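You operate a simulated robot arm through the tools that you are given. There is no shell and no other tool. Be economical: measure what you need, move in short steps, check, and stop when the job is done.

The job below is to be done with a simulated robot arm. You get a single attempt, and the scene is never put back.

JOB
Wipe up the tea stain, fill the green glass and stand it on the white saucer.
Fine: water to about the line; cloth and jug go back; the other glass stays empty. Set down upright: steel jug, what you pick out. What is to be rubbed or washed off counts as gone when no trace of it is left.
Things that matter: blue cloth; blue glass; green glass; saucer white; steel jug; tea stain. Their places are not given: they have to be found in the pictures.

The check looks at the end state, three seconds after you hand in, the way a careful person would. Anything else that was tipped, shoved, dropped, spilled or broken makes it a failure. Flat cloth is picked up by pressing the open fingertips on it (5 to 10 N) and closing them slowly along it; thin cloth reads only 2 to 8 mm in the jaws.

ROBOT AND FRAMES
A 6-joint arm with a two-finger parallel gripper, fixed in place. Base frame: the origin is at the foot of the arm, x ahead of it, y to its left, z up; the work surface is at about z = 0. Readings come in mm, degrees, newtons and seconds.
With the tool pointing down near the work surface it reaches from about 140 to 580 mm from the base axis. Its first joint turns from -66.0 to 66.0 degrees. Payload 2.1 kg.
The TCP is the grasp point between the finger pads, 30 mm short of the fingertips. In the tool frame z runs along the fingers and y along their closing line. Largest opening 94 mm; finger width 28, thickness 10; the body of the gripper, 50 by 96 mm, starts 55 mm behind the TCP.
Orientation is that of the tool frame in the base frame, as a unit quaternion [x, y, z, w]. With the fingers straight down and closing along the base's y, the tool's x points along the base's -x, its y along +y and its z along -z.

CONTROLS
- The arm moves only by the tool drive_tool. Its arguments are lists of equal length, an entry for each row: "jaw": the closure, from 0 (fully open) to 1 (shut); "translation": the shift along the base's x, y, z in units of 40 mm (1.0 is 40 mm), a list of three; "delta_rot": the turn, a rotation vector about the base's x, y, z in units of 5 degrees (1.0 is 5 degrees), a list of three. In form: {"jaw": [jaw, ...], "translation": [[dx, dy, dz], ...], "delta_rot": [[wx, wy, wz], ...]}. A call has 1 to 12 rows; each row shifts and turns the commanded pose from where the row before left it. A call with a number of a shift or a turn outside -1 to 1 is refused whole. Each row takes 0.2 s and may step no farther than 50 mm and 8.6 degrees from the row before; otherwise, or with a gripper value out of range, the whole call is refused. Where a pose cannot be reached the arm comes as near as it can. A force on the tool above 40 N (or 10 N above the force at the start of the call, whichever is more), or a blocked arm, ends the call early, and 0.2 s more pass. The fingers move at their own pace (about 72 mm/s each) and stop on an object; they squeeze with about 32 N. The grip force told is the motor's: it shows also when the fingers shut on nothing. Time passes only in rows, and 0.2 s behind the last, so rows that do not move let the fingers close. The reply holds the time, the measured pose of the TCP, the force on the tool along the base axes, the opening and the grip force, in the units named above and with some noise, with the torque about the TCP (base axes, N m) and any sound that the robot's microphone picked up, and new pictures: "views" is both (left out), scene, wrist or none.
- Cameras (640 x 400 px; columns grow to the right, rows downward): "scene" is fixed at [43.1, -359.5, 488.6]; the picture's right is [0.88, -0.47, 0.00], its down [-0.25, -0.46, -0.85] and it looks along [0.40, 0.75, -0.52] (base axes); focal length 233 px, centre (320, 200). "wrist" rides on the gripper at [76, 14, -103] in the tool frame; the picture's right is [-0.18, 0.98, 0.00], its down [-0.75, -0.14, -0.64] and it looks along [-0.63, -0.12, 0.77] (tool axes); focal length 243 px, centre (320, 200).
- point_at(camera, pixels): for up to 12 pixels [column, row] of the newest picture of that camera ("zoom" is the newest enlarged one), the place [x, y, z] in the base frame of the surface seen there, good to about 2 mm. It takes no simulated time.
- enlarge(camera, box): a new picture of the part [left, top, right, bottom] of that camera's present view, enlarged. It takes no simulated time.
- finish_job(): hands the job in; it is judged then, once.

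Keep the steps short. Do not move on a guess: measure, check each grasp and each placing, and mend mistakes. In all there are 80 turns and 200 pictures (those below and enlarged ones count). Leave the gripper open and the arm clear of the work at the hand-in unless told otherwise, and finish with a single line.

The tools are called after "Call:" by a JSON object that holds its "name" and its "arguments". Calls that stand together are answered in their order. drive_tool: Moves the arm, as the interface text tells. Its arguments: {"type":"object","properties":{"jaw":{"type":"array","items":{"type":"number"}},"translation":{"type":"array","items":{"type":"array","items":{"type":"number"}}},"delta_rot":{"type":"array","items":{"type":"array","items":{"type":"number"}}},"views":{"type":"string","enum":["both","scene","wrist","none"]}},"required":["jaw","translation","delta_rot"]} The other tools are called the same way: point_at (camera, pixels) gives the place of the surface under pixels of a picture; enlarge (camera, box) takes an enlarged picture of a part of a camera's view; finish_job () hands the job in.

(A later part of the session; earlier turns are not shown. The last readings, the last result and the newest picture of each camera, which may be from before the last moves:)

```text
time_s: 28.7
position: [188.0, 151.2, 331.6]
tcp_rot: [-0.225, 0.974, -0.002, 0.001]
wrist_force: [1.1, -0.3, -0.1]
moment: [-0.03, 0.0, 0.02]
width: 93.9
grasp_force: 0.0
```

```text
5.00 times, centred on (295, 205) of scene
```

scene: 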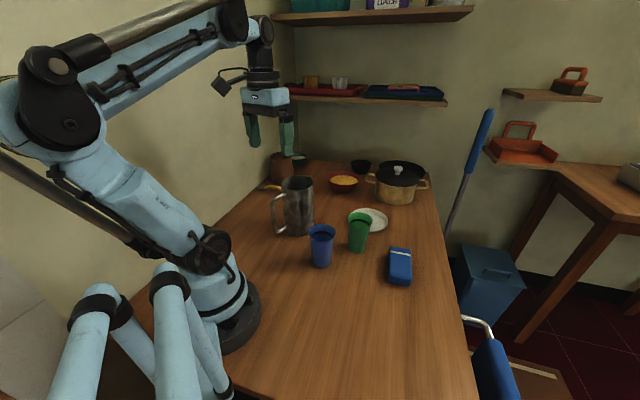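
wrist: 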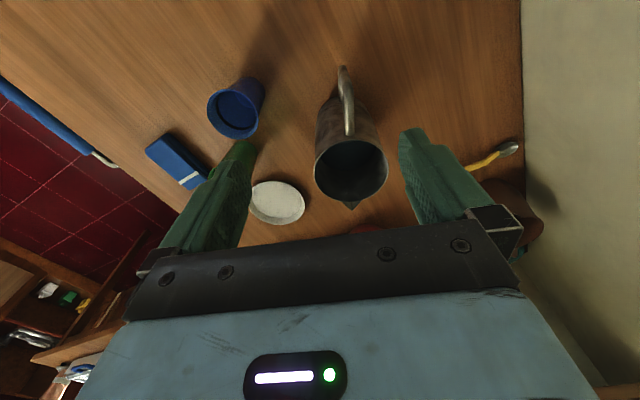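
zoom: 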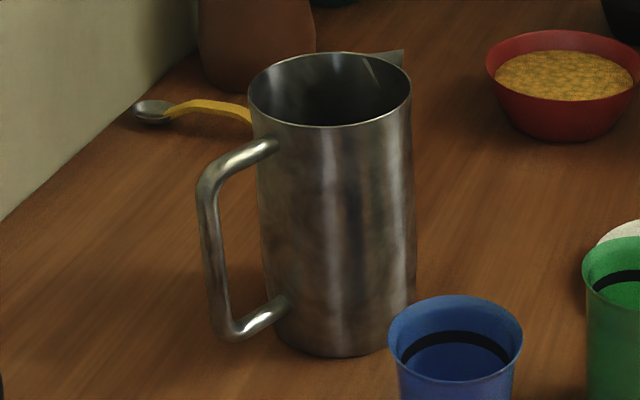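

Measured: jug axis about (273,215.5), top 170, water at z≈90, vertical handle bar at about (183,180) from z 40 to 152, handle plane at 21.5°. The plan is to grip the handle bar from above, turn the spout to face -y and tilt over the green glass. First I'll dry-run the pouring pose with empty jaws, high up, to check reach.

Call:
{"name": "drive_tool", "arguments": {"jaw": [0, 0, 0, 0, 0, 0, 0, 0, 0, 0, 0, 0], "translation": [[0.225, 0.01, 0], [0.225, 0.01, 0], [0.225, 0.01, 0], [0.225, 0.01, 0], [0.225, 0.01, 0], [0.225, 0.01, 0], [0.225, 0.01, 0], [0.225, 0.01, 0], [0.225, 0.01, 0], [0.225, 0.01, 0], [0.225, 0.01, 0], [0.225, 0.01, 0]], "delta_rot": [[0, 0, -0.97], [0, 0, -0.97], [0, 0, -0.97], [0, 0, -0.97], [0, 0, -0.97], [0, 0, -0.97], [0, 0, -0.97], [0, 0, -0.97], [0, 0, -0.97], [0, 0, -0.97], [0, 0, -0.97], [0, 0, -0.97]], "views": "none"}}

Call:
{"name": "drive_tool", "arguments": {"jaw": [0, 0, 0, 0, 0, 0, 0, 0, 0, 0, 0, 0], "translation": [[0.225, 0.01, 0], [0.225, 0.01, 0], [0.225, 0.01, 0], [0.225, 0.01, 0], [0.225, 0.01, 0], [0.225, 0.01, 0], [0.225, 0.01, 0], [0.225, 0.01, 0], [0.225, 0.01, 0], [0.225, 0.01, 0], [0.225, 0.01, 0], [0.225, 0.01, 0]], "delta_rot": [[0, 0, -0.97], [0, 0, -0.97], [0, 0, -0.97], [0, 0, -0.97], [0, 0, -0.97], [0, 0, -0.97], [0, 0, -0.97], [0, 0, -0.97], [0, 0, -0.97], [0, 0, -0.97], [0, 0, -0.97], [0, 0, -0.97]], "views": "none"}}

Call:
{"name": "drive_tool", "arguments": {"jaw": [0, 0, 0, 0, 0, 0, 0, 0, 0, 0, 0, 0], "translation": [[0, 0, -0.1], [0, 0, -0.1], [0, 0, -0.1], [0, 0, -0.1], [0, 0, -0.1], [0, 0, -0.1], [0, 0, -0.1], [0, 0, -0.1], [0, 0, -0.1], [0, 0, -0.1], [0, 0, -0.1], [0, 0, 0]], "delta_rot": [[1, 0, 0], [1, 0, 0], [1, 0, 0], [1, 0, 0], [1, 0, 0], [1, 0, 0], [1, 0, 0], [1, 0, 0], [1, 0, 0], [1, 0, 0], [1, 0, 0], [1, 0, 0]], "views": "scene"}}

```text
time_s: 31.3
position: [297.6, 155.5, 330.4]
tcp_rot: [0.279, 0.96, -0.004, 0.0]
wrist_force: [0.7, 0.1, 0.1]
moment: [-0.01, 0.01, -0.01]
width: 94.0
grasp_force: 0.1
```

```text
time_s: 33.9
position: [406.5, 159.1, 330.1]
tcp_rot: [0.71, 0.704, -0.003, -0.002]
wrist_force: [0.3, -0.2, 0.0]
moment: [0.01, 0.01, 0.0]
width: 94.0
grasp_force: 0.1
```

```text
time_s: 36.5
position: [407.2, 160.5, 286.5]
tcp_rot: [0.613, 0.612, 0.35, -0.357]
wrist_force: [0.0, 0.0, 0.4]
moment: [0.01, -0.02, 0.0]
width: 94.1
grasp_force: 0.2
```

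scene: 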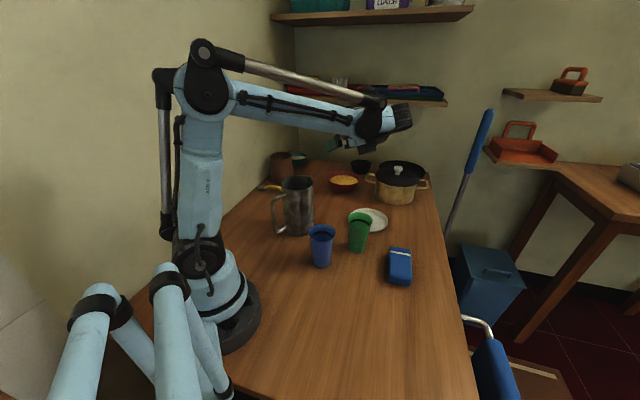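

It reached 60° of tilt precisely. I'll go on to 80° and down to z 240.

Call:
{"name": "drive_tool", "arguments": {"jaw": [0, 0, 0, 0, 0], "translation": [[0, 0, -0.29], [0, 0, -0.29], [0, 0, -0.29], [0, 0, -0.29], [0, 0, 0]], "delta_rot": [[1, 0, 0], [1, 0, 0], [1, 0, 0], [1, 0, 0], [0, 0, 0]], "views": "scene"}}

Call:
{"name": "enlarge", "arguments": {"camera": "scene", "box": [330, 195, 390, 265]}}

Call:
{"name": "point_at", "arguments": {"camera": "zoom", "pixels": [[300, 112], [240, 130], [355, 135], [300, 160], [300, 128], [300, 200], [300, 330], [300, 138], [260, 140], [340, 140]]}}

```text
time_s: 37.7
position: [406.9, 159.1, 239.7]
tcp_rot: [0.542, 0.541, 0.451, -0.458]
wrist_force: [0.4, -0.6, -0.5]
moment: [-0.01, -0.03, 0.01]
width: 94.2
grasp_force: 0.0
```

scene: 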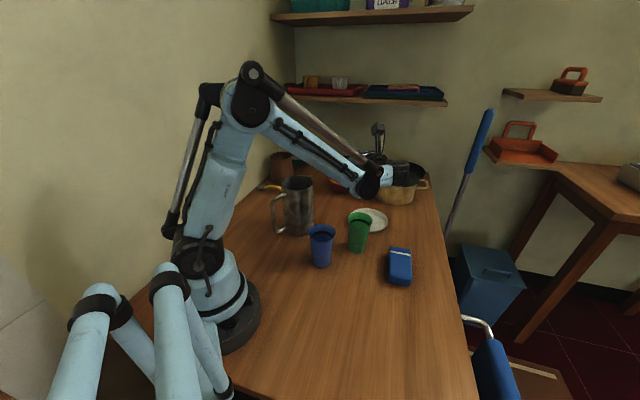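

```text
5.71 times, centred on (360, 230) of scene
```

zoom: 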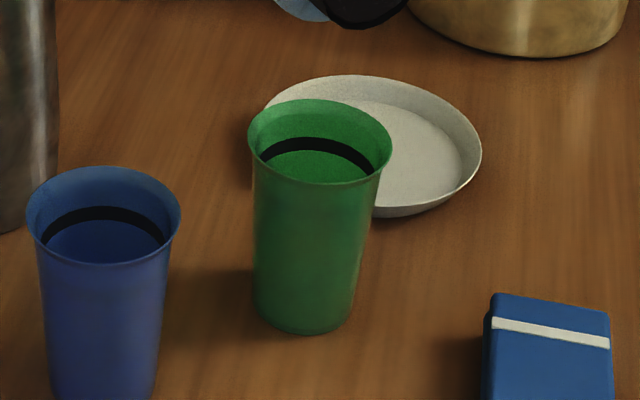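

```text
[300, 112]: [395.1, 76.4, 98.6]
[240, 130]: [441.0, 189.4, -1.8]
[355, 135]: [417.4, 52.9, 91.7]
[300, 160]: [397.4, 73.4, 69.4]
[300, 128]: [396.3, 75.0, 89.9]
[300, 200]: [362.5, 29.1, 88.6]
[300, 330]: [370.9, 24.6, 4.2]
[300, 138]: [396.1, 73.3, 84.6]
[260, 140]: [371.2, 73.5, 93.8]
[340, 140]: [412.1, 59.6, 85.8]
```

80° is reachable too. Now I'll measure the green glass' rim, line and base accurately, on the same zoom.

Call:
{"name": "point_at", "arguments": {"camera": "zoom", "pixels": [[318, 101], [315, 184], [249, 145], [391, 150], [312, 137], [312, 144], [312, 150], [315, 178], [345, 110], [285, 106], [303, 333], [303, 326]]}}

```text
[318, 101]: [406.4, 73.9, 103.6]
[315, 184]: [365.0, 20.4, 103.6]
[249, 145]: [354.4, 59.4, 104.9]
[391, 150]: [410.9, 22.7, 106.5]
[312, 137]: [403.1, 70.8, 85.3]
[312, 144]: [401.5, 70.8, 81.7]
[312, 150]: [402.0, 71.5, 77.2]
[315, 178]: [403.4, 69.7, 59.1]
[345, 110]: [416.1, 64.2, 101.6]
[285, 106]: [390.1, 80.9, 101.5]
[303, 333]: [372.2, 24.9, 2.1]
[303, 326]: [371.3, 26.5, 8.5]
```

Glass centre ≈ (384,45), rim z 104, line z 77–85. Now I'll reverse the dry-run: untilt, turn back and go over the jug handle.

Call:
{"name": "drive_tool", "arguments": {"jaw": [0, 0, 0, 0, 0, 0, 0, 0, 0, 0, 0, 0], "translation": [[0, 0, 0.2], [0, 0, 0.2], [0, 0, 0.2], [0, 0, 0.2], [0, 0, 0.2], [0, 0, 0.2], [0, 0, 0.2], [0, 0, 0.2], [0, 0, 0.2], [0, 0, 0.2], [0, 0, 0.1], [0, 0, 0.1]], "delta_rot": [[-1, 0, 0], [-1, 0, 0], [-1, 0, 0], [-1, 0, 0], [-1, 0, 0], [-1, 0, 0], [-1, 0, 0], [-1, 0, 0], [-1, 0, 0], [-1, 0, 0], [-1, 0, 0], [-1, 0, 0]], "views": "none"}}

Call:
{"name": "drive_tool", "arguments": {"jaw": [0, 0, 0, 0, 0, 0, 0, 0, 0, 0, 0, 0], "translation": [[0, 0, 0], [0, 0, 0], [0, 0, 0], [0, 0, 0], [-0.233, 0.021, 0], [-0.233, 0.021, 0], [-0.233, 0.021, 0], [-0.233, 0.021, 0], [-0.233, 0.021, 0], [-0.233, 0.021, 0], [-0.233, 0.021, 0], [-0.233, 0.021, 0]], "delta_rot": [[-1, 0, 0], [-1, 0, 0], [-1, 0, 0], [-1, 0, 0], [0, 0, 0.933], [0, 0, 0.933], [0, 0, 0.933], [0, 0, 0.933], [0, 0, 0.933], [0, 0, 0.933], [0, 0, 0.933], [0, 0, 0.933]], "views": "none"}}

Call:
{"name": "drive_tool", "arguments": {"jaw": [0, 0, 0, 0, 0, 0, 0, 0, 0, 0, 0, 0], "translation": [[-0.3, 0.028, 0], [-0.3, 0.028, 0], [-0.3, 0.028, 0], [-0.3, 0.028, 0], [-0.3, 0.028, 0], [-0.3, 0.028, 0], [-0.3, 0.028, 0], [-0.3, 0.028, 0], [-0.3, 0.028, 0], [-0.3, 0.028, 0], [-0.3, 0.028, 0], [-0.3, 0.028, 0]], "delta_rot": [[0, 0, 0.933], [0, 0, 0.933], [0, 0, 0.933], [0, 0, 0.933], [0, 0, 0.933], [0, 0, 0.933], [0, 0, 0.933], [0, 0, 0.933], [0, 0, 0.933], [0, 0, 0.933], [0, 0, 0.933], [0, 0, 0.933]], "views": "none"}}

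Call:
{"name": "drive_tool", "arguments": {"jaw": [0, 0, 0, 0, 0, 0], "translation": [[0, 0, -0.3], [0, 0, -0.3], [0, 0, 0], [0, 0, 0], [0, 0, 0], [0, 0, 0]], "delta_rot": [[0, 0, 0.933], [0, 0, 0.933], [0, 0, 0.933], [0, 0, 0.933], [0, 0, 0], [0, 0, 0]]}}

```text
time_s: 40.3
position: [405.8, 159.3, 327.6]
tcp_rot: [0.699, 0.694, 0.119, -0.124]
wrist_force: [0.0, 0.2, 0.1]
moment: [0.02, 0.01, -0.01]
width: 93.8
grasp_force: 0.2
```

```text
time_s: 42.9
position: [332.7, 164.8, 328.1]
tcp_rot: [0.446, 0.895, -0.003, -0.001]
wrist_force: [0.8, 0.2, 0.1]
moment: [-0.01, 0.01, 0.0]
width: 94.4
grasp_force: 0.1
```

```text
time_s: 45.5
position: [189.9, 179.0, 329.0]
tcp_rot: [-0.027, 1.0, -0.004, 0.0]
wrist_force: [0.4, 0.1, 0.4]
moment: [-0.02, -0.05, 0.02]
width: 93.9
grasp_force: 0.1
```

```text
time_s: 46.9
position: [188.8, 178.4, 303.9]
tcp_rot: [-0.188, 0.982, -0.004, 0.001]
wrist_force: [-0.7, -0.2, -0.5]
moment: [0.02, 0.0, -0.03]
width: 94.1
grasp_force: 0.0
```

scene: 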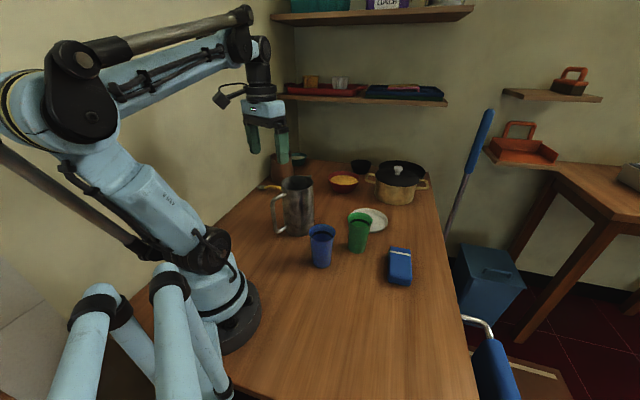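
wrist: 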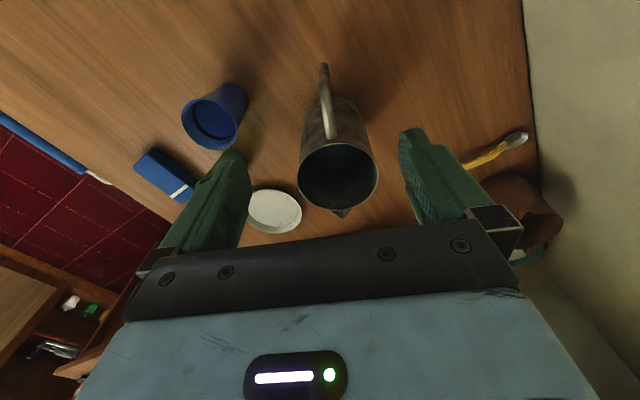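

Move to (183,180) and go down with the open fingers either side of the handle bar, to z≈175 first.

Call:
{"name": "drive_tool", "arguments": {"jaw": [0, 0, 0, 0, 0, 0], "translation": [[-0.145, 0.04, -0.6], [0, 0, -0.8], [0, 0, -0.8], [0, 0, -0.6], [0, 0, -0.4], [0, 0, 0]], "delta_rot": [[0, 0, 0], [0, 0, 0], [0, 0, 0], [0, 0, 0], [0, 0, 0], [0, 0, 0]]}}

```text
time_s: 48.3
position: [182.0, 180.9, 176.0]
tcp_rot: [-0.187, 0.982, -0.004, 0.001]
wrist_force: [0.0, -0.2, -0.4]
moment: [-0.02, 0.0, -0.04]
width: 94.3
grasp_force: 0.1
```

scene: 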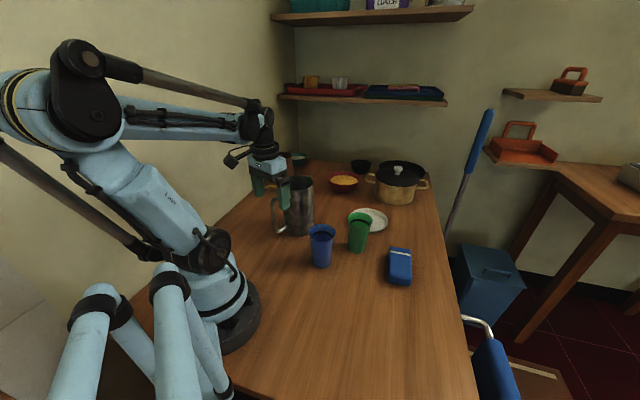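
wrist: 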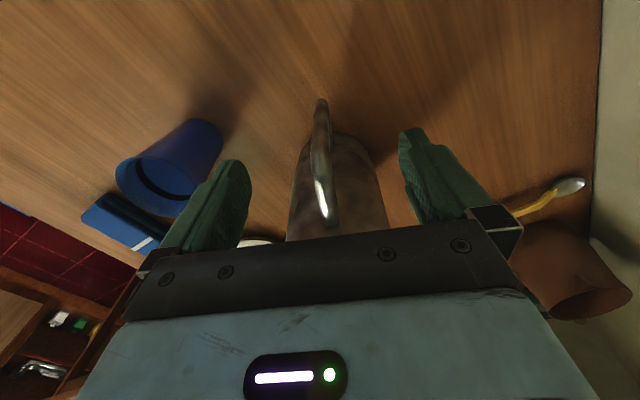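

The handle is centred between the fingers. I'll lower to z≈112 and close.

Call:
{"name": "drive_tool", "arguments": {"jaw": [0, 0, 0, 0], "translation": [[0, 0, -0.7], [0, 0, -0.6], [0, 0, -0.3], [0, 0, 0]], "delta_rot": [[0, 0, 0], [0, 0, 0], [0, 0, 0], [0, 0, 0]], "views": "both"}}

Call:
{"name": "drive_tool", "arguments": {"jaw": [0.3, 0.5, 0.7, 0.8, 0.9, 1, 1], "translation": [[0, 0, 0], [0, 0, 0], [0, 0, 0], [0, 0, 0], [0, 0, 0], [0, 0, 0], [0, 0, 0]], "delta_rot": [[0, 0, 0], [0, 0, 0], [0, 0, 0], [0, 0, 0], [0, 0, 0], [0, 0, 0], [0, 0, 0]], "views": "both"}}

```text
time_s: 49.3
position: [182.0, 181.1, 112.0]
tcp_rot: [-0.187, 0.982, -0.003, 0.002]
wrist_force: [-1.3, -0.1, -0.7]
moment: [0.04, -0.03, -0.01]
width: 94.2
grasp_force: 0.1
```

scene: 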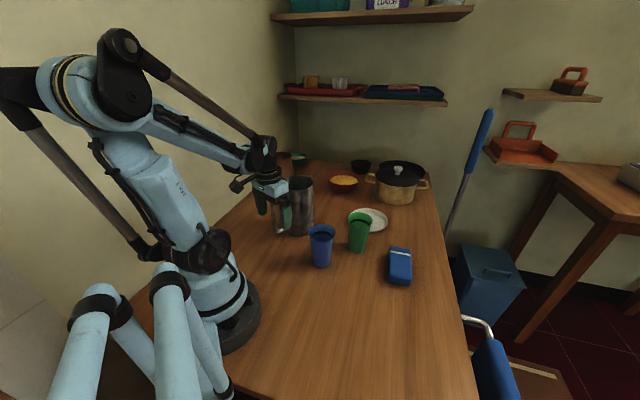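
wrist: 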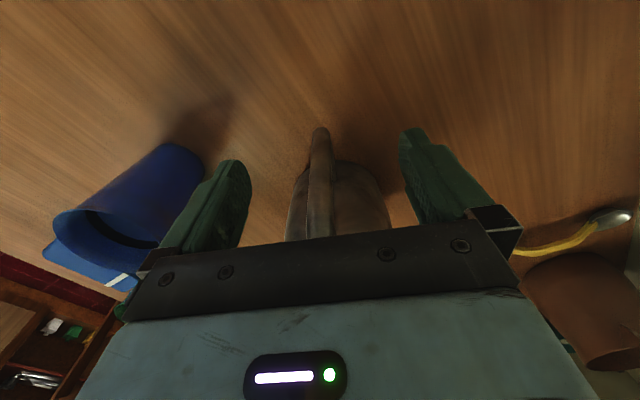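

```text
time_s: 50.9
position: [183.0, 179.9, 111.9]
tcp_rot: [-0.187, 0.982, -0.003, 0.001]
wrist_force: [0.0, 0.2, 0.6]
moment: [0.0, -0.03, -0.03]
width: 16.3
grasp_force: 31.7
```

scene: 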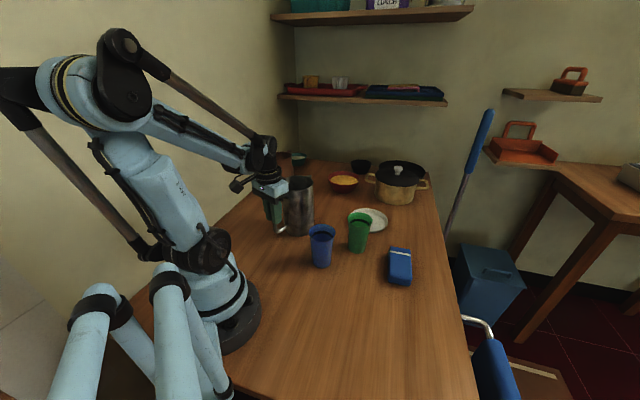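
wrist: 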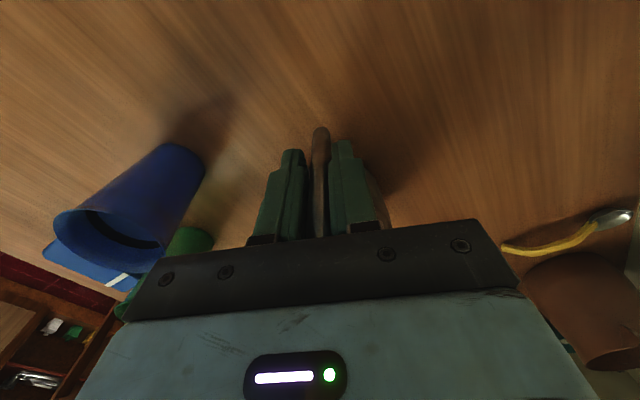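

The handle bar is gripped (16 mm, 32 N). Test lift of 5 mm, watching force and torque.

Call:
{"name": "drive_tool", "arguments": {"jaw": [1, 1, 1, 1], "translation": [[0, 0, 0.04], [0, 0, 0.04], [0, 0, 0.05], [0, 0, 0]], "delta_rot": [[0, 0, 0], [0, 0, 0], [0, 0, 0], [0, 0, 0]], "views": "scene"}}

Call:
{"name": "enlarge", "arguments": {"camera": "scene", "box": [260, 165, 340, 245]}}

```text
time_s: 51.9
position: [182.6, 180.6, 117.3]
tcp_rot: [-0.187, 0.982, -0.003, 0.001]
wrist_force: [0.6, -0.6, -8.7]
moment: [-0.32, 0.71, -0.01]
width: 16.7
grasp_force: 31.4
```

scene: 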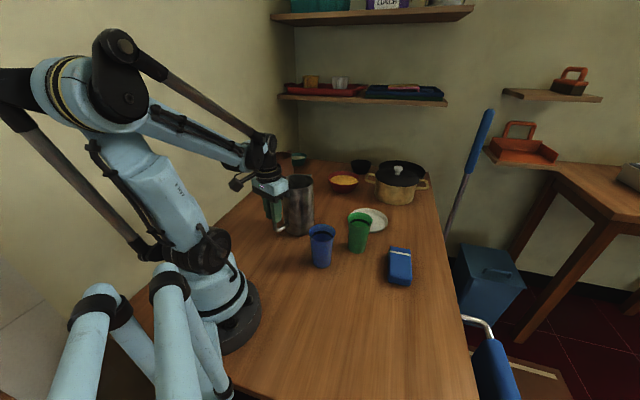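

```text
5.00 times, centred on (300, 205) of scene
```

zoom: 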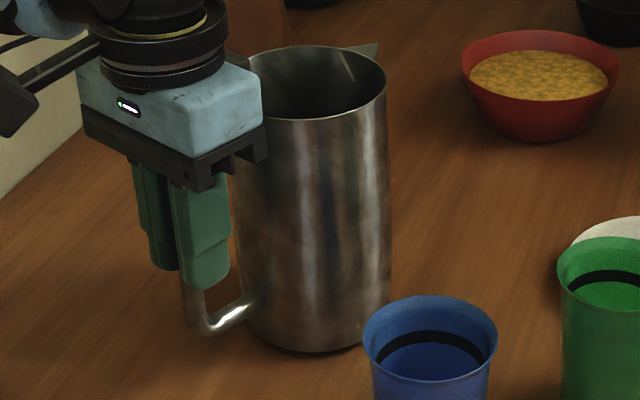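

The jug hangs fully (8.7 N, 0.78 N·m) and is upright. I'll lift slowly to z≈260 so it clears the glasses.

Call:
{"name": "drive_tool", "arguments": {"jaw": [1, 1, 1, 1, 1, 1, 1, 1, 1, 1, 1, 1], "translation": [[0, 0, 0.1], [0, 0, 0.2], [0, 0, 0.35], [0, 0, 0.4], [0, 0, 0.4], [0, 0, 0.4], [0, 0, 0.4], [0, 0, 0.4], [0, 0, 0.4], [0, 0, 0.3], [0, 0, 0.2], [0, 0, 0]], "delta_rot": [[0, 0, 0], [0, 0, 0], [0, 0, 0], [0, 0, 0], [0, 0, 0], [0, 0, 0], [0, 0, 0], [0, 0, 0], [0, 0, 0], [0, 0, 0], [0, 0, 0], [0, 0, 0]], "views": "both"}}

Call:
{"name": "enlarge", "arguments": {"camera": "scene", "box": [240, 85, 360, 245]}}

```text
time_s: 54.5
position: [182.0, 180.1, 259.9]
tcp_rot: [-0.188, 0.982, -0.002, 0.002]
wrist_force: [0.6, 0.6, -9.4]
moment: [-0.23, 0.71, -0.01]
width: 16.6
grasp_force: 31.8
```

scene: 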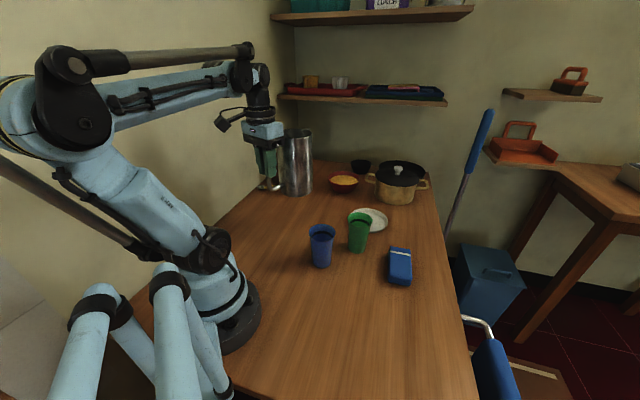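
wrist: 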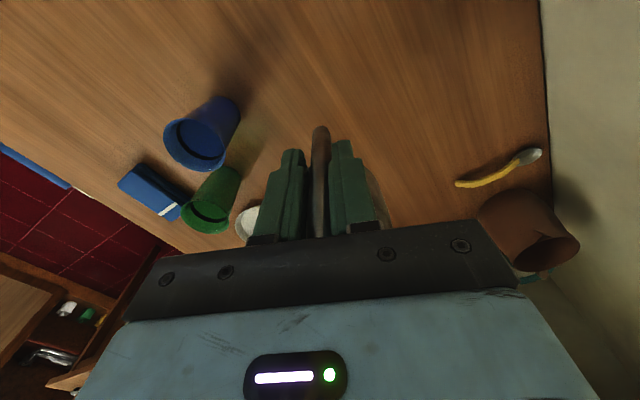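

```text
2.50 times, centred on (300, 165) of scene
```

zoom: 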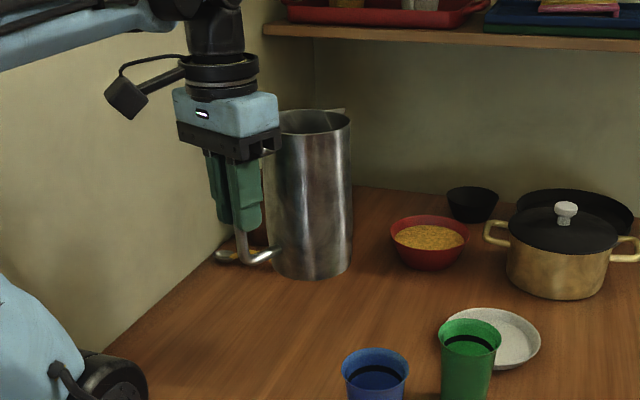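

The jug is upright and steady. Next I'll turn it so the spout faces -y while carrying it slowly to TCP (384,205,265).

Call:
{"name": "drive_tool", "arguments": {"jaw": [1, 1, 1, 1, 1, 1, 1, 1, 1, 1, 1, 1], "translation": [[0.05, 0, 0.03], [0.15, 0, 0.03], [0.2, 0.03, 0.03], [0.2, 0.03, 0.04], [0.2, 0.03, 0], [0.2, 0.03, 0], [0.2, 0.03, 0], [0.2, 0.03, 0], [0.25, 0.03, 0], [0.25, 0.03, 0], [0.25, 0.03, 0], [0.25, 0.03, 0]], "delta_rot": [[0, 0, -0.4], [0, 0, -0.8], [0, 0, -0.93], [0, 0, -0.93], [0, 0, -0.93], [0, 0, -0.93], [0, 0, -0.93], [0, 0, -0.93], [0, 0, -0.93], [0, 0, -0.93], [0, 0, -0.93], [0, 0, -0.93]], "views": "scene"}}

```text
time_s: 57.1
position: [279.6, 192.2, 263.7]
tcp_rot: [0.267, 0.964, -0.004, 0.0]
wrist_force: [0.0, 0.3, -9.6]
moment: [0.39, 0.66, 0.0]
width: 16.7
grasp_force: 32.0
```

scene: 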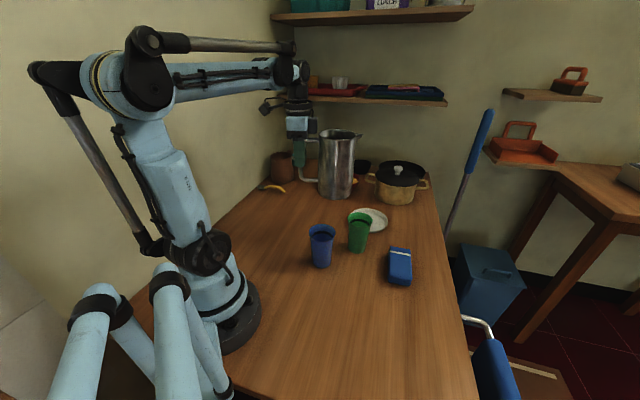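

Steady and level. Continue the second half.

Call:
{"name": "drive_tool", "arguments": {"jaw": [1, 1, 1, 1, 1, 1, 1, 1, 1, 1, 1, 1], "translation": [[0.22, 0.03, 0], [0.22, 0.03, 0], [0.22, 0.03, 0], [0.22, 0.03, 0], [0.22, 0.03, 0], [0.22, 0.03, 0], [0.22, 0.03, 0], [0.22, 0.03, 0], [0.22, 0.03, 0], [0.22, 0.03, 0], [0.22, 0.02, 0], [0.19, 0, 0]], "delta_rot": [[0, 0, -1], [0, 0, -1], [0, 0, -1], [0, 0, -1], [0, 0, -1], [0, 0, -1], [0, 0, -1], [0, 0, -1], [0, 0, -1], [0, 0, -1], [0, 0, -1], [0, 0, -0.8]], "views": "both"}}

Call:
{"name": "enlarge", "arguments": {"camera": "scene", "box": [300, 90, 440, 280]}}

```text
time_s: 59.7
position: [383.2, 204.0, 263.4]
tcp_rot: [0.707, 0.707, -0.003, -0.001]
wrist_force: [-0.3, -0.5, -8.8]
moment: [0.73, 0.0, -0.02]
width: 16.8
grasp_force: 31.9
```

scene: 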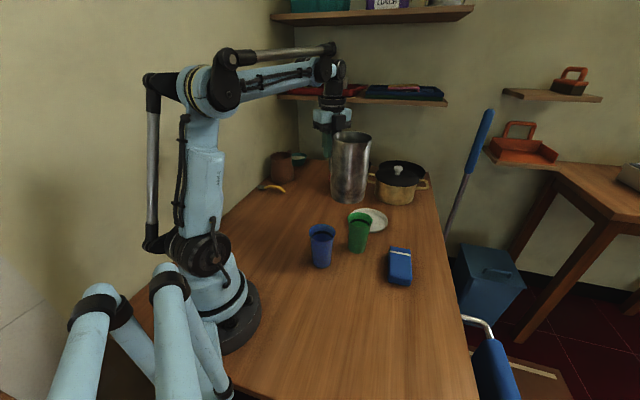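
wrist: 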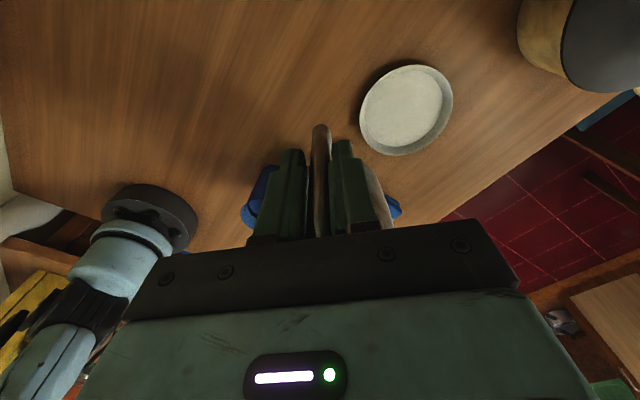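

```text
2.11 times, centred on (370, 185) of scene
```

zoom: 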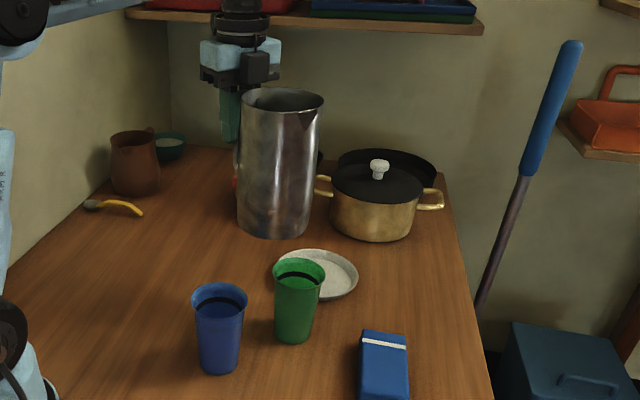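

Let me verify where the spout tip really is now (it should be near (383,43,321)).

Call:
{"name": "enlarge", "arguments": {"camera": "scene", "box": [320, 115, 390, 160]}}

```text
8.89 times, centred on (355, 138) of scene
```

zoom: 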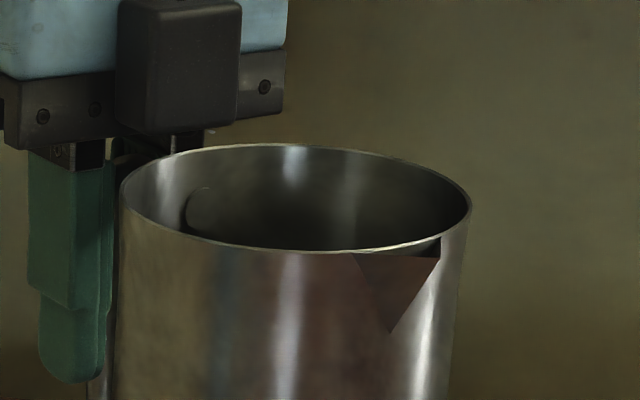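

Call:
{"name": "point_at", "arguments": {"camera": "zoom", "pixels": [[438, 258], [432, 262], [425, 260], [395, 270], [358, 254], [390, 330], [124, 190], [469, 205], [290, 147], [200, 215]]}}

```text
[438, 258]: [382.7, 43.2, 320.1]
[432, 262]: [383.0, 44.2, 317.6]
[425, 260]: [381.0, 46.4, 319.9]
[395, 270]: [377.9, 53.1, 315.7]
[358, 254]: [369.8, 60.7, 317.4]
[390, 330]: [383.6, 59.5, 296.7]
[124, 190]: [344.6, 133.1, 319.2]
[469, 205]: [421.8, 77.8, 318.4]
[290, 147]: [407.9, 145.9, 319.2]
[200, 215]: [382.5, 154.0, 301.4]
```

The spout tip is at (382.7,43.2,320.1), right on prediction. I'll tilt to 40° (below the pouring angle) while lowering to z≈240.

Call:
{"name": "drive_tool", "arguments": {"jaw": [1, 1, 1, 1, 1, 1, 1, 1, 1, 1], "translation": [[0, 0, 0], [0, 0, -0.05], [0, 0, -0.08], [0, 0, -0.1], [0, 0, -0.1], [0, 0, -0.1], [0, 0, -0.1], [0, 0, -0.1], [0, 0, 0], [0, 0, 0]], "delta_rot": [[0.5, 0, 0], [1, 0, 0], [1, 0, 0], [1, 0, 0], [1, 0, 0], [1, 0, 0], [1, 0, 0], [1, 0, 0], [0.5, 0, 0], [0, 0, 0]], "views": "scene"}}

Call:
{"name": "enlarge", "arguments": {"camera": "scene", "box": [300, 150, 420, 260]}}

```text
time_s: 61.9
position: [383.9, 204.2, 239.9]
tcp_rot: [0.663, 0.667, 0.239, -0.244]
wrist_force: [0.5, -0.2, -8.1]
moment: [0.35, 0.0, 0.02]
width: 16.6
grasp_force: 32.3
```

scene: 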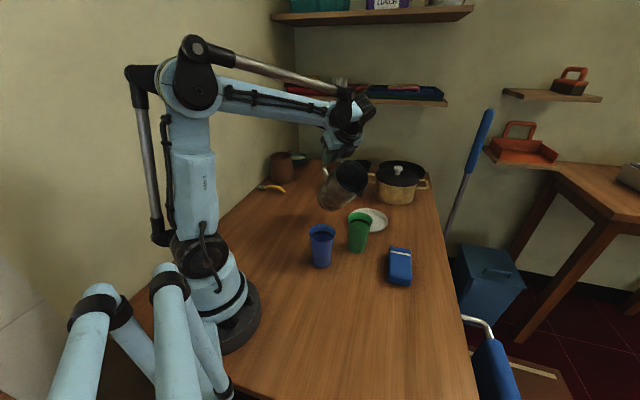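

```text
3.64 times, centred on (360, 205) of scene
```

zoom: 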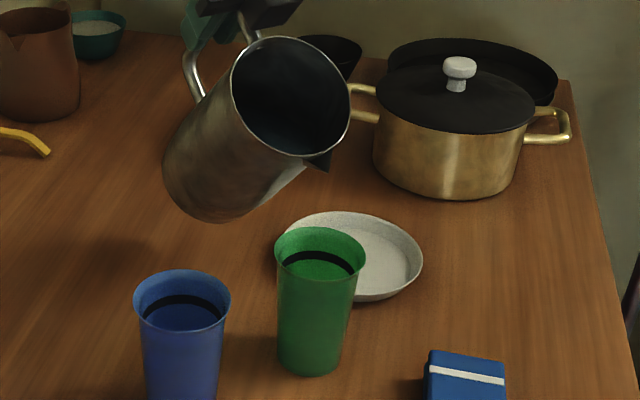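

Check the spout tip's place against the prediction (384,43.6,181).

Call:
{"name": "point_at", "arguments": {"camera": "zoom", "pixels": [[328, 170], [326, 164], [320, 165], [290, 110], [310, 130], [270, 100], [321, 262], [318, 256]]}}

```text
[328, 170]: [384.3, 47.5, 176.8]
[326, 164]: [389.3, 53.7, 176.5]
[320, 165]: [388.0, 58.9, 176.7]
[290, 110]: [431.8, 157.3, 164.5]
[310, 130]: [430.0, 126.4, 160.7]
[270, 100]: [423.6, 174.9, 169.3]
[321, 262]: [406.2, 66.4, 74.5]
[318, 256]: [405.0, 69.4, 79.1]
```

The tip is at about (384,47,177), as expected. I'll tilt to 50° and bring the tip to about z 140.

Call:
{"name": "drive_tool", "arguments": {"jaw": [1, 1, 1, 1, 1], "translation": [[0, -0.05, -0.12], [0, -0.05, -0.12], [0, -0.05, -0.11], [0, 0, 0], [0, 0, 0]], "delta_rot": [[0.7, 0, 0], [0.7, 0, 0], [0.6, 0, 0], [0, 0, 0], [0, 0, 0]], "views": "scene"}}

Call:
{"name": "enlarge", "arguments": {"camera": "scene", "box": [320, 170, 400, 260]}}

```text
time_s: 63.1
position: [383.9, 198.0, 225.7]
tcp_rot: [0.639, 0.644, 0.295, -0.301]
wrist_force: [0.3, 0.3, -8.9]
moment: [0.24, 0.02, -0.06]
width: 16.8
grasp_force: 32.0
```

scene: 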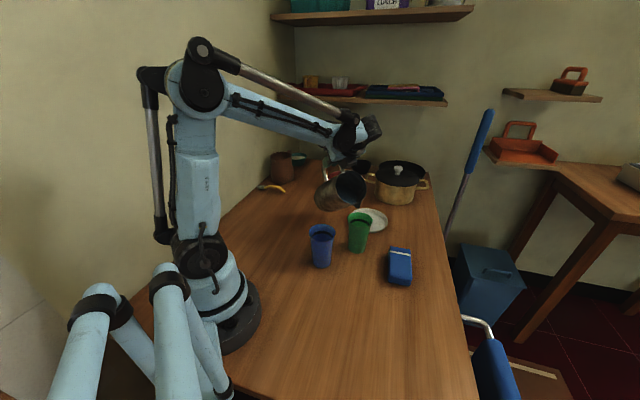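

```text
4.44 times, centred on (360, 215) of scene
```

zoom: 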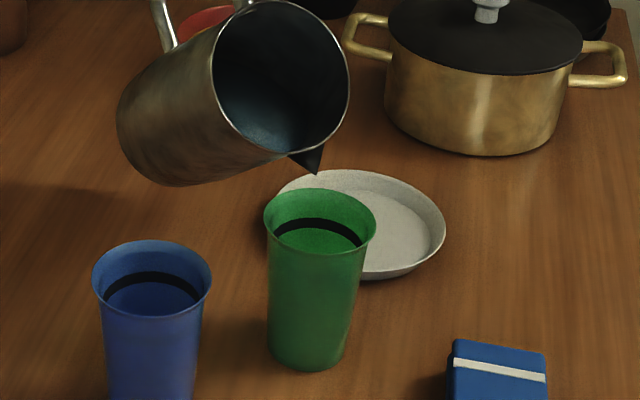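

Measure the water surface inside the jug, the lip and the tip.

Call:
{"name": "point_at", "arguments": {"camera": "zoom", "pixels": [[318, 172], [305, 160], [280, 150], [265, 130], [250, 110], [290, 140], [240, 125], [300, 120], [345, 90], [315, 165]]}}

```text
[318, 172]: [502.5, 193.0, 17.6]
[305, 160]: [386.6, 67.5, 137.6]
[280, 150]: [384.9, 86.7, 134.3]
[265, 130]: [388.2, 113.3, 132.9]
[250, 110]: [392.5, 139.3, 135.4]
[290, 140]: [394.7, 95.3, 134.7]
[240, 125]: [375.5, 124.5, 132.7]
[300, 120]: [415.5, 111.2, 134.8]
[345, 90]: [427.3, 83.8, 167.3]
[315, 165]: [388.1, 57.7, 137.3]
```

The water (z≈134) is almost at the tip (≈138). I'll tilt 2° more with the tip going to z≈130 and check.

Call:
{"name": "drive_tool", "arguments": {"jaw": [1, 1, 1, 1], "translation": [[0, -0.04, -0.06], [0, -0.04, -0.06], [0, 0, 0], [0, 0, 0]], "delta_rot": [[0.2, 0, 0], [0.2, 0, 0], [0, 0, 0], [0, 0, 0]], "views": "scene"}}

Call:
{"name": "enlarge", "arguments": {"camera": "scene", "box": [320, 170, 400, 260]}}

```text
time_s: 64.1
position: [383.2, 194.6, 220.4]
tcp_rot: [0.634, 0.638, 0.306, -0.312]
wrist_force: [-0.3, 0.1, -8.3]
moment: [0.21, -0.01, 0.03]
width: 16.5
grasp_force: 32.4
```

scene: 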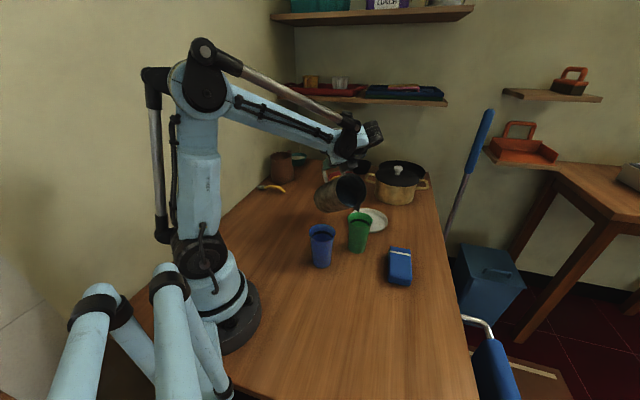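

```text
4.44 times, centred on (360, 215) of scene
```

zoom: 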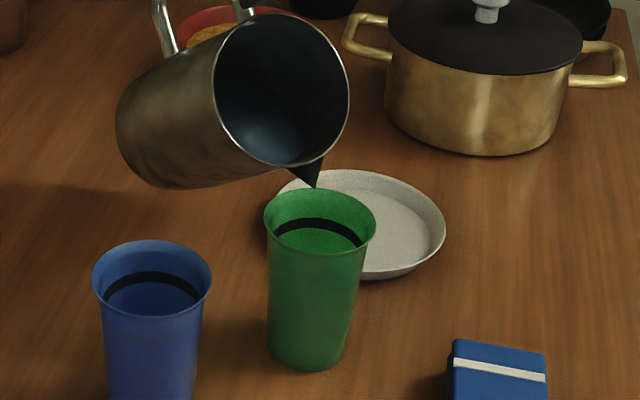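

No flow yet. I'll tilt another 2° keeping the tip fixed (per degree: y -1.6, z +2.5 mm).

Call:
{"name": "drive_tool", "arguments": {"jaw": [1, 1, 1, 1, 1], "translation": [[0, -0.04, 0.063], [0, -0.04, 0.063], [0, 0, 0], [0, 0, 0], [0, 0, 0]], "delta_rot": [[0.2, 0, 0], [0.2, 0, 0], [0, 0, 0], [0, 0, 0], [0, 0, 0]], "views": "scene"}}

Call:
{"name": "enlarge", "arguments": {"camera": "scene", "box": [320, 170, 400, 260]}}

```text
time_s: 65.3
position: [381.9, 193.0, 226.3]
tcp_rot: [0.628, 0.632, 0.319, -0.322]
wrist_force: [-0.7, -0.2, -7.9]
moment: [0.17, -0.01, -0.01]
width: 16.8
grasp_force: 31.9
```

scene: 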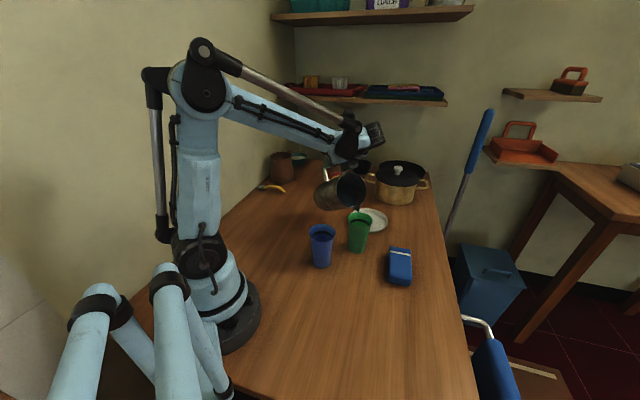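

```text
4.44 times, centred on (360, 215) of scene
```

zoom: 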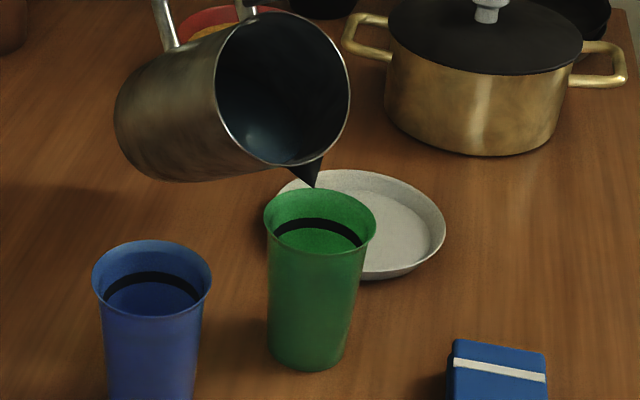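

Call:
{"name": "point_at", "arguments": {"camera": "zoom", "pixels": [[313, 185], [305, 170], [280, 162], [265, 135], [250, 120], [285, 145], [320, 262], [320, 245], [322, 240]]}}

```text
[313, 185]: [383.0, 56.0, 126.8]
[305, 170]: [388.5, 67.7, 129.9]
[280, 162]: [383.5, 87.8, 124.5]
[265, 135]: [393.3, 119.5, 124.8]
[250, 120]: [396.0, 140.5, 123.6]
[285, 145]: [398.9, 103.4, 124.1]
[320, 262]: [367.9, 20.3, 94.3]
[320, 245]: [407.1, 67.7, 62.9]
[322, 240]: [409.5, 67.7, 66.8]
```

Water is at 124 and the tip at about 127, still no flow. Next 2°, then look again.

Call:
{"name": "drive_tool", "arguments": {"jaw": [1, 1, 1, 1, 1], "translation": [[0.03, -0.06, 0.063], [0, -0.06, 0.063], [0, 0, 0], [0, 0, 0], [0, 0, 0]], "delta_rot": [[0.2, 0, 0], [0.2, 0, 0], [0, 0, 0], [0, 0, 0], [0, 0, 0]], "views": "scene"}}

Call:
{"name": "enlarge", "arguments": {"camera": "scene", "box": [330, 175, 390, 235]}}

```text
time_s: 66.5
position: [384.5, 187.5, 230.0]
tcp_rot: [0.623, 0.626, 0.329, -0.333]
wrist_force: [0.0, -0.4, -7.7]
moment: [0.19, 0.0, 0.0]
width: 16.5
grasp_force: 32.4
```

scene: 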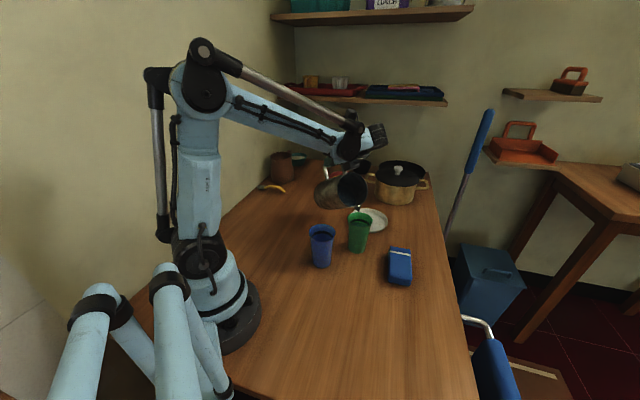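

```text
6.67 times, centred on (360, 205) of scene
```

zoom: 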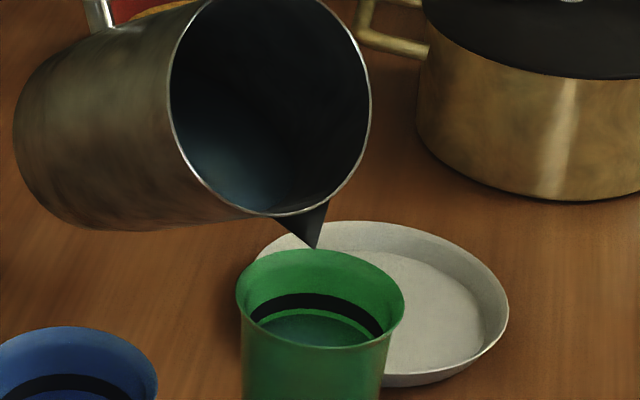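

Water has entered the glass. I'll measure its level right away.

Call:
{"name": "point_at", "arguments": {"camera": "zoom", "pixels": [[315, 330], [310, 322], [290, 335], [340, 335], [320, 316], [320, 305], [320, 296], [315, 247], [230, 160], [320, 342]]}}

```text
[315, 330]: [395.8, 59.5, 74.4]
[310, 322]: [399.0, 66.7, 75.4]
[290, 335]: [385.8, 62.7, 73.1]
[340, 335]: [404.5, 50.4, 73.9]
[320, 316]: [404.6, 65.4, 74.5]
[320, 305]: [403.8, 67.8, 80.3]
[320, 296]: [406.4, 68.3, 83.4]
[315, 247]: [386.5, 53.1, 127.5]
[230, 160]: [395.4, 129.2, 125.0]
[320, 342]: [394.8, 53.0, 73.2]
```

The level is already z≈74 (line 77–85). I'll wait 0.4 s without moving to see whether it is still flowing.

Call:
{"name": "drive_tool", "arguments": {"jaw": [1], "translation": [[0, 0, 0]], "delta_rot": [[0, 0, 0]], "views": "scene"}}

Call:
{"name": "enlarge", "arguments": {"camera": "scene", "box": [330, 175, 390, 235]}}

Call:
{"name": "point_at", "arguments": {"camera": "zoom", "pixels": [[315, 330], [310, 325], [290, 335], [340, 335], [320, 322], [320, 338]]}}

```text
time_s: 66.9
position: [384.1, 188.2, 230.2]
tcp_rot: [0.624, 0.626, 0.33, -0.332]
wrist_force: [-0.1, -1.1, -7.1]
moment: [0.12, -0.01, 0.02]
width: 16.5
grasp_force: 31.8
```

scene: 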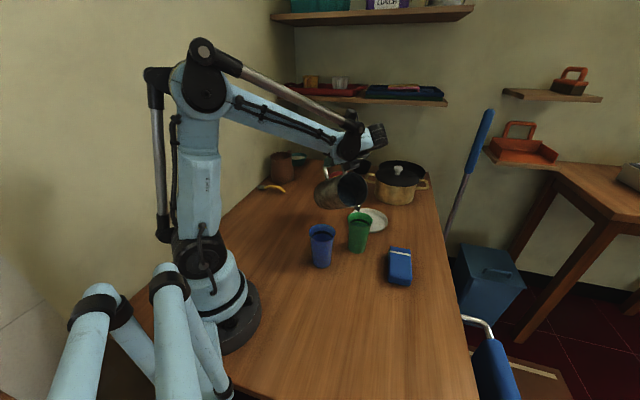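

```text
6.67 times, centred on (360, 205) of scene
```

zoom: 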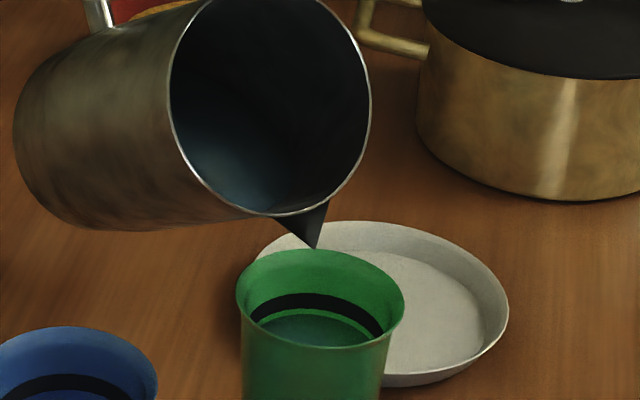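

```text
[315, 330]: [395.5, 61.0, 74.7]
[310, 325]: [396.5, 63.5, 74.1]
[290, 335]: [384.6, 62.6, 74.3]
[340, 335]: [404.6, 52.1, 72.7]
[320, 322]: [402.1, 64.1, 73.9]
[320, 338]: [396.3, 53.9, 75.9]
```

Flow has stopped at 74. It needs about 7 mm more, so I'll tilt 0.4° and re-measure.

Call:
{"name": "drive_tool", "arguments": {"jaw": [1, 1, 1], "translation": [[0, -0.015, 0.025], [0, 0, 0], [0, 0, 0]], "delta_rot": [[0.08, 0, 0], [0, 0, 0], [0, 0, 0]], "views": "scene"}}

Call:
{"name": "enlarge", "arguments": {"camera": "scene", "box": [330, 175, 390, 235]}}

Call:
{"name": "point_at", "arguments": {"camera": "zoom", "pixels": [[315, 330], [310, 325], [290, 335], [340, 335], [320, 322], [320, 338]]}}

```text
time_s: 67.7
position: [384.2, 187.3, 230.4]
tcp_rot: [0.621, 0.625, 0.332, -0.336]
wrist_force: [1.0, 0.0, -7.2]
moment: [0.15, 0.0, 0.01]
width: 16.5
grasp_force: 32.4
```

scene: 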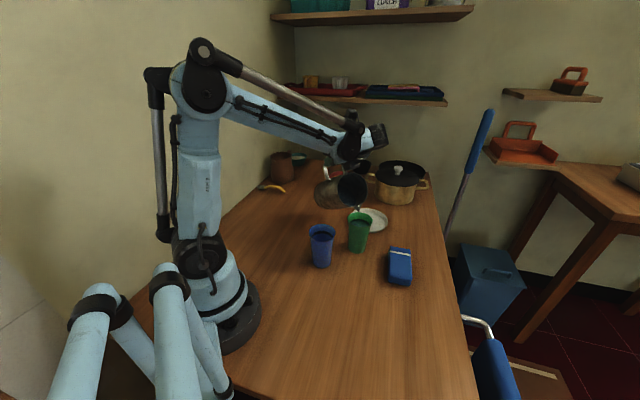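

```text
6.67 times, centred on (360, 205) of scene
```

zoom: 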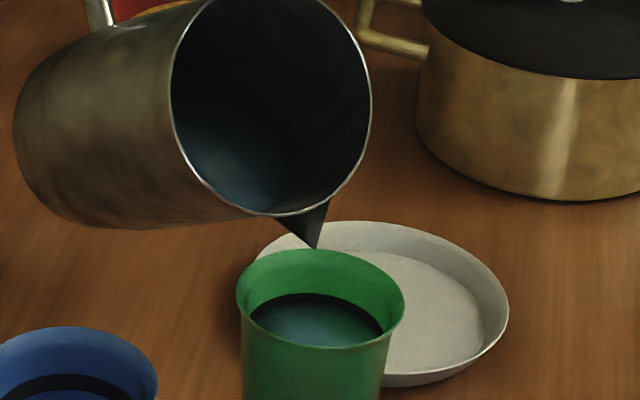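

```text
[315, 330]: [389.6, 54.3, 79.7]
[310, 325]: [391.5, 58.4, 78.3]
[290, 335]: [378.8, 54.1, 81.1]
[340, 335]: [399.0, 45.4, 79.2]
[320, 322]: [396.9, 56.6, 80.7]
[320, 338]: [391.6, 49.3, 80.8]
```

The level is z≈80, on the line. I'll untilt at once, raising and moving back to stay clear of the glass.

Call:
{"name": "drive_tool", "arguments": {"jaw": [1, 1, 1, 1, 1, 1, 1, 1, 1, 1, 1, 1], "translation": [[0, 0.08, 0], [0, 0.12, 0.1], [0, 0.1, 0.2], [0, 0.06, 0.2], [0, 0.06, 0.2], [0, 0.06, 0.2], [0, 0.06, 0.2], [0, 0.06, 0.1], [0, 0, 0], [0, 0, 0], [0, 0, 0], [0, 0, 0]], "delta_rot": [[-0.6, 0, 0], [-1, 0, 0], [-1, 0, 0], [-1, 0, 0], [-1, 0, 0], [-1, 0, 0], [-1, 0, 0], [-1, 0, 0], [-1, 0, 0], [-1, 0, 0], [-1, 0, 0], [-0.68, 0, 0]], "views": "both"}}

Call:
{"name": "enlarge", "arguments": {"camera": "scene", "box": [300, 90, 440, 280]}}

Call:
{"name": "enlarge", "arguments": {"camera": "scene", "box": [330, 195, 390, 265]}}

Call:
{"name": "point_at", "arguments": {"camera": "zoom", "pixels": [[310, 155], [320, 165], [330, 160], [318, 172]]}}

```text
time_s: 70.3
position: [384.1, 210.1, 279.1]
tcp_rot: [0.706, 0.708, -0.004, -0.002]
wrist_force: [0.0, 0.2, -6.5]
moment: [0.63, 0.01, -0.02]
width: 16.4
grasp_force: 32.0
```

scene: 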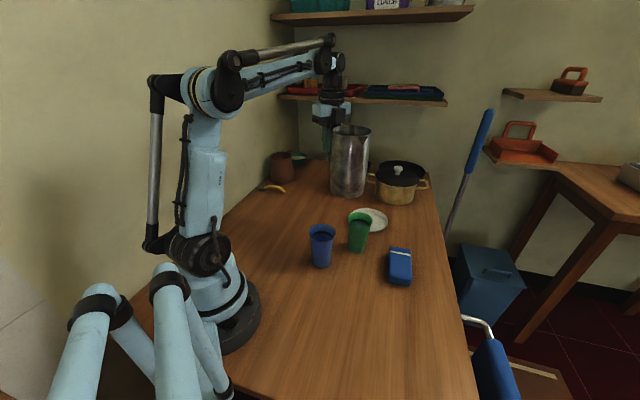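
wrist: 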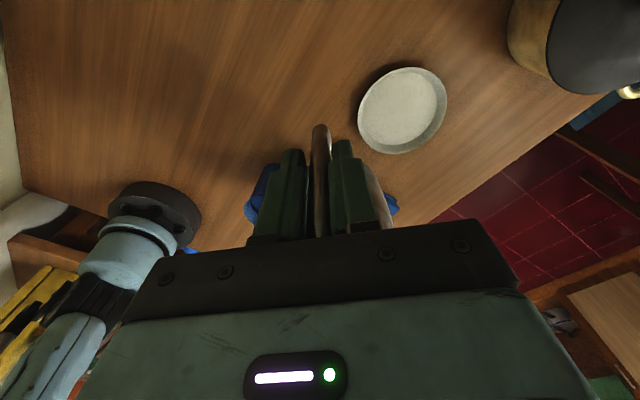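

```text
2.11 times, centred on (370, 185) of scene
```

zoom: 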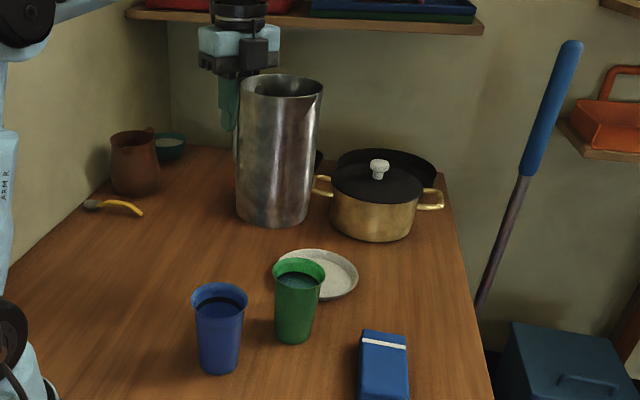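

```text
5.71 times, centred on (360, 230) of scene
```

zoom: 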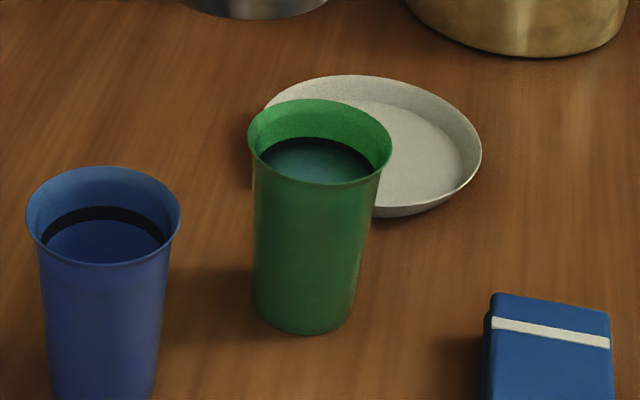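

```text
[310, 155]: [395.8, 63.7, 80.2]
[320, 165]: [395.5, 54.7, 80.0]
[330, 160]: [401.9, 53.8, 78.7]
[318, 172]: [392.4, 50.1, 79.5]
```

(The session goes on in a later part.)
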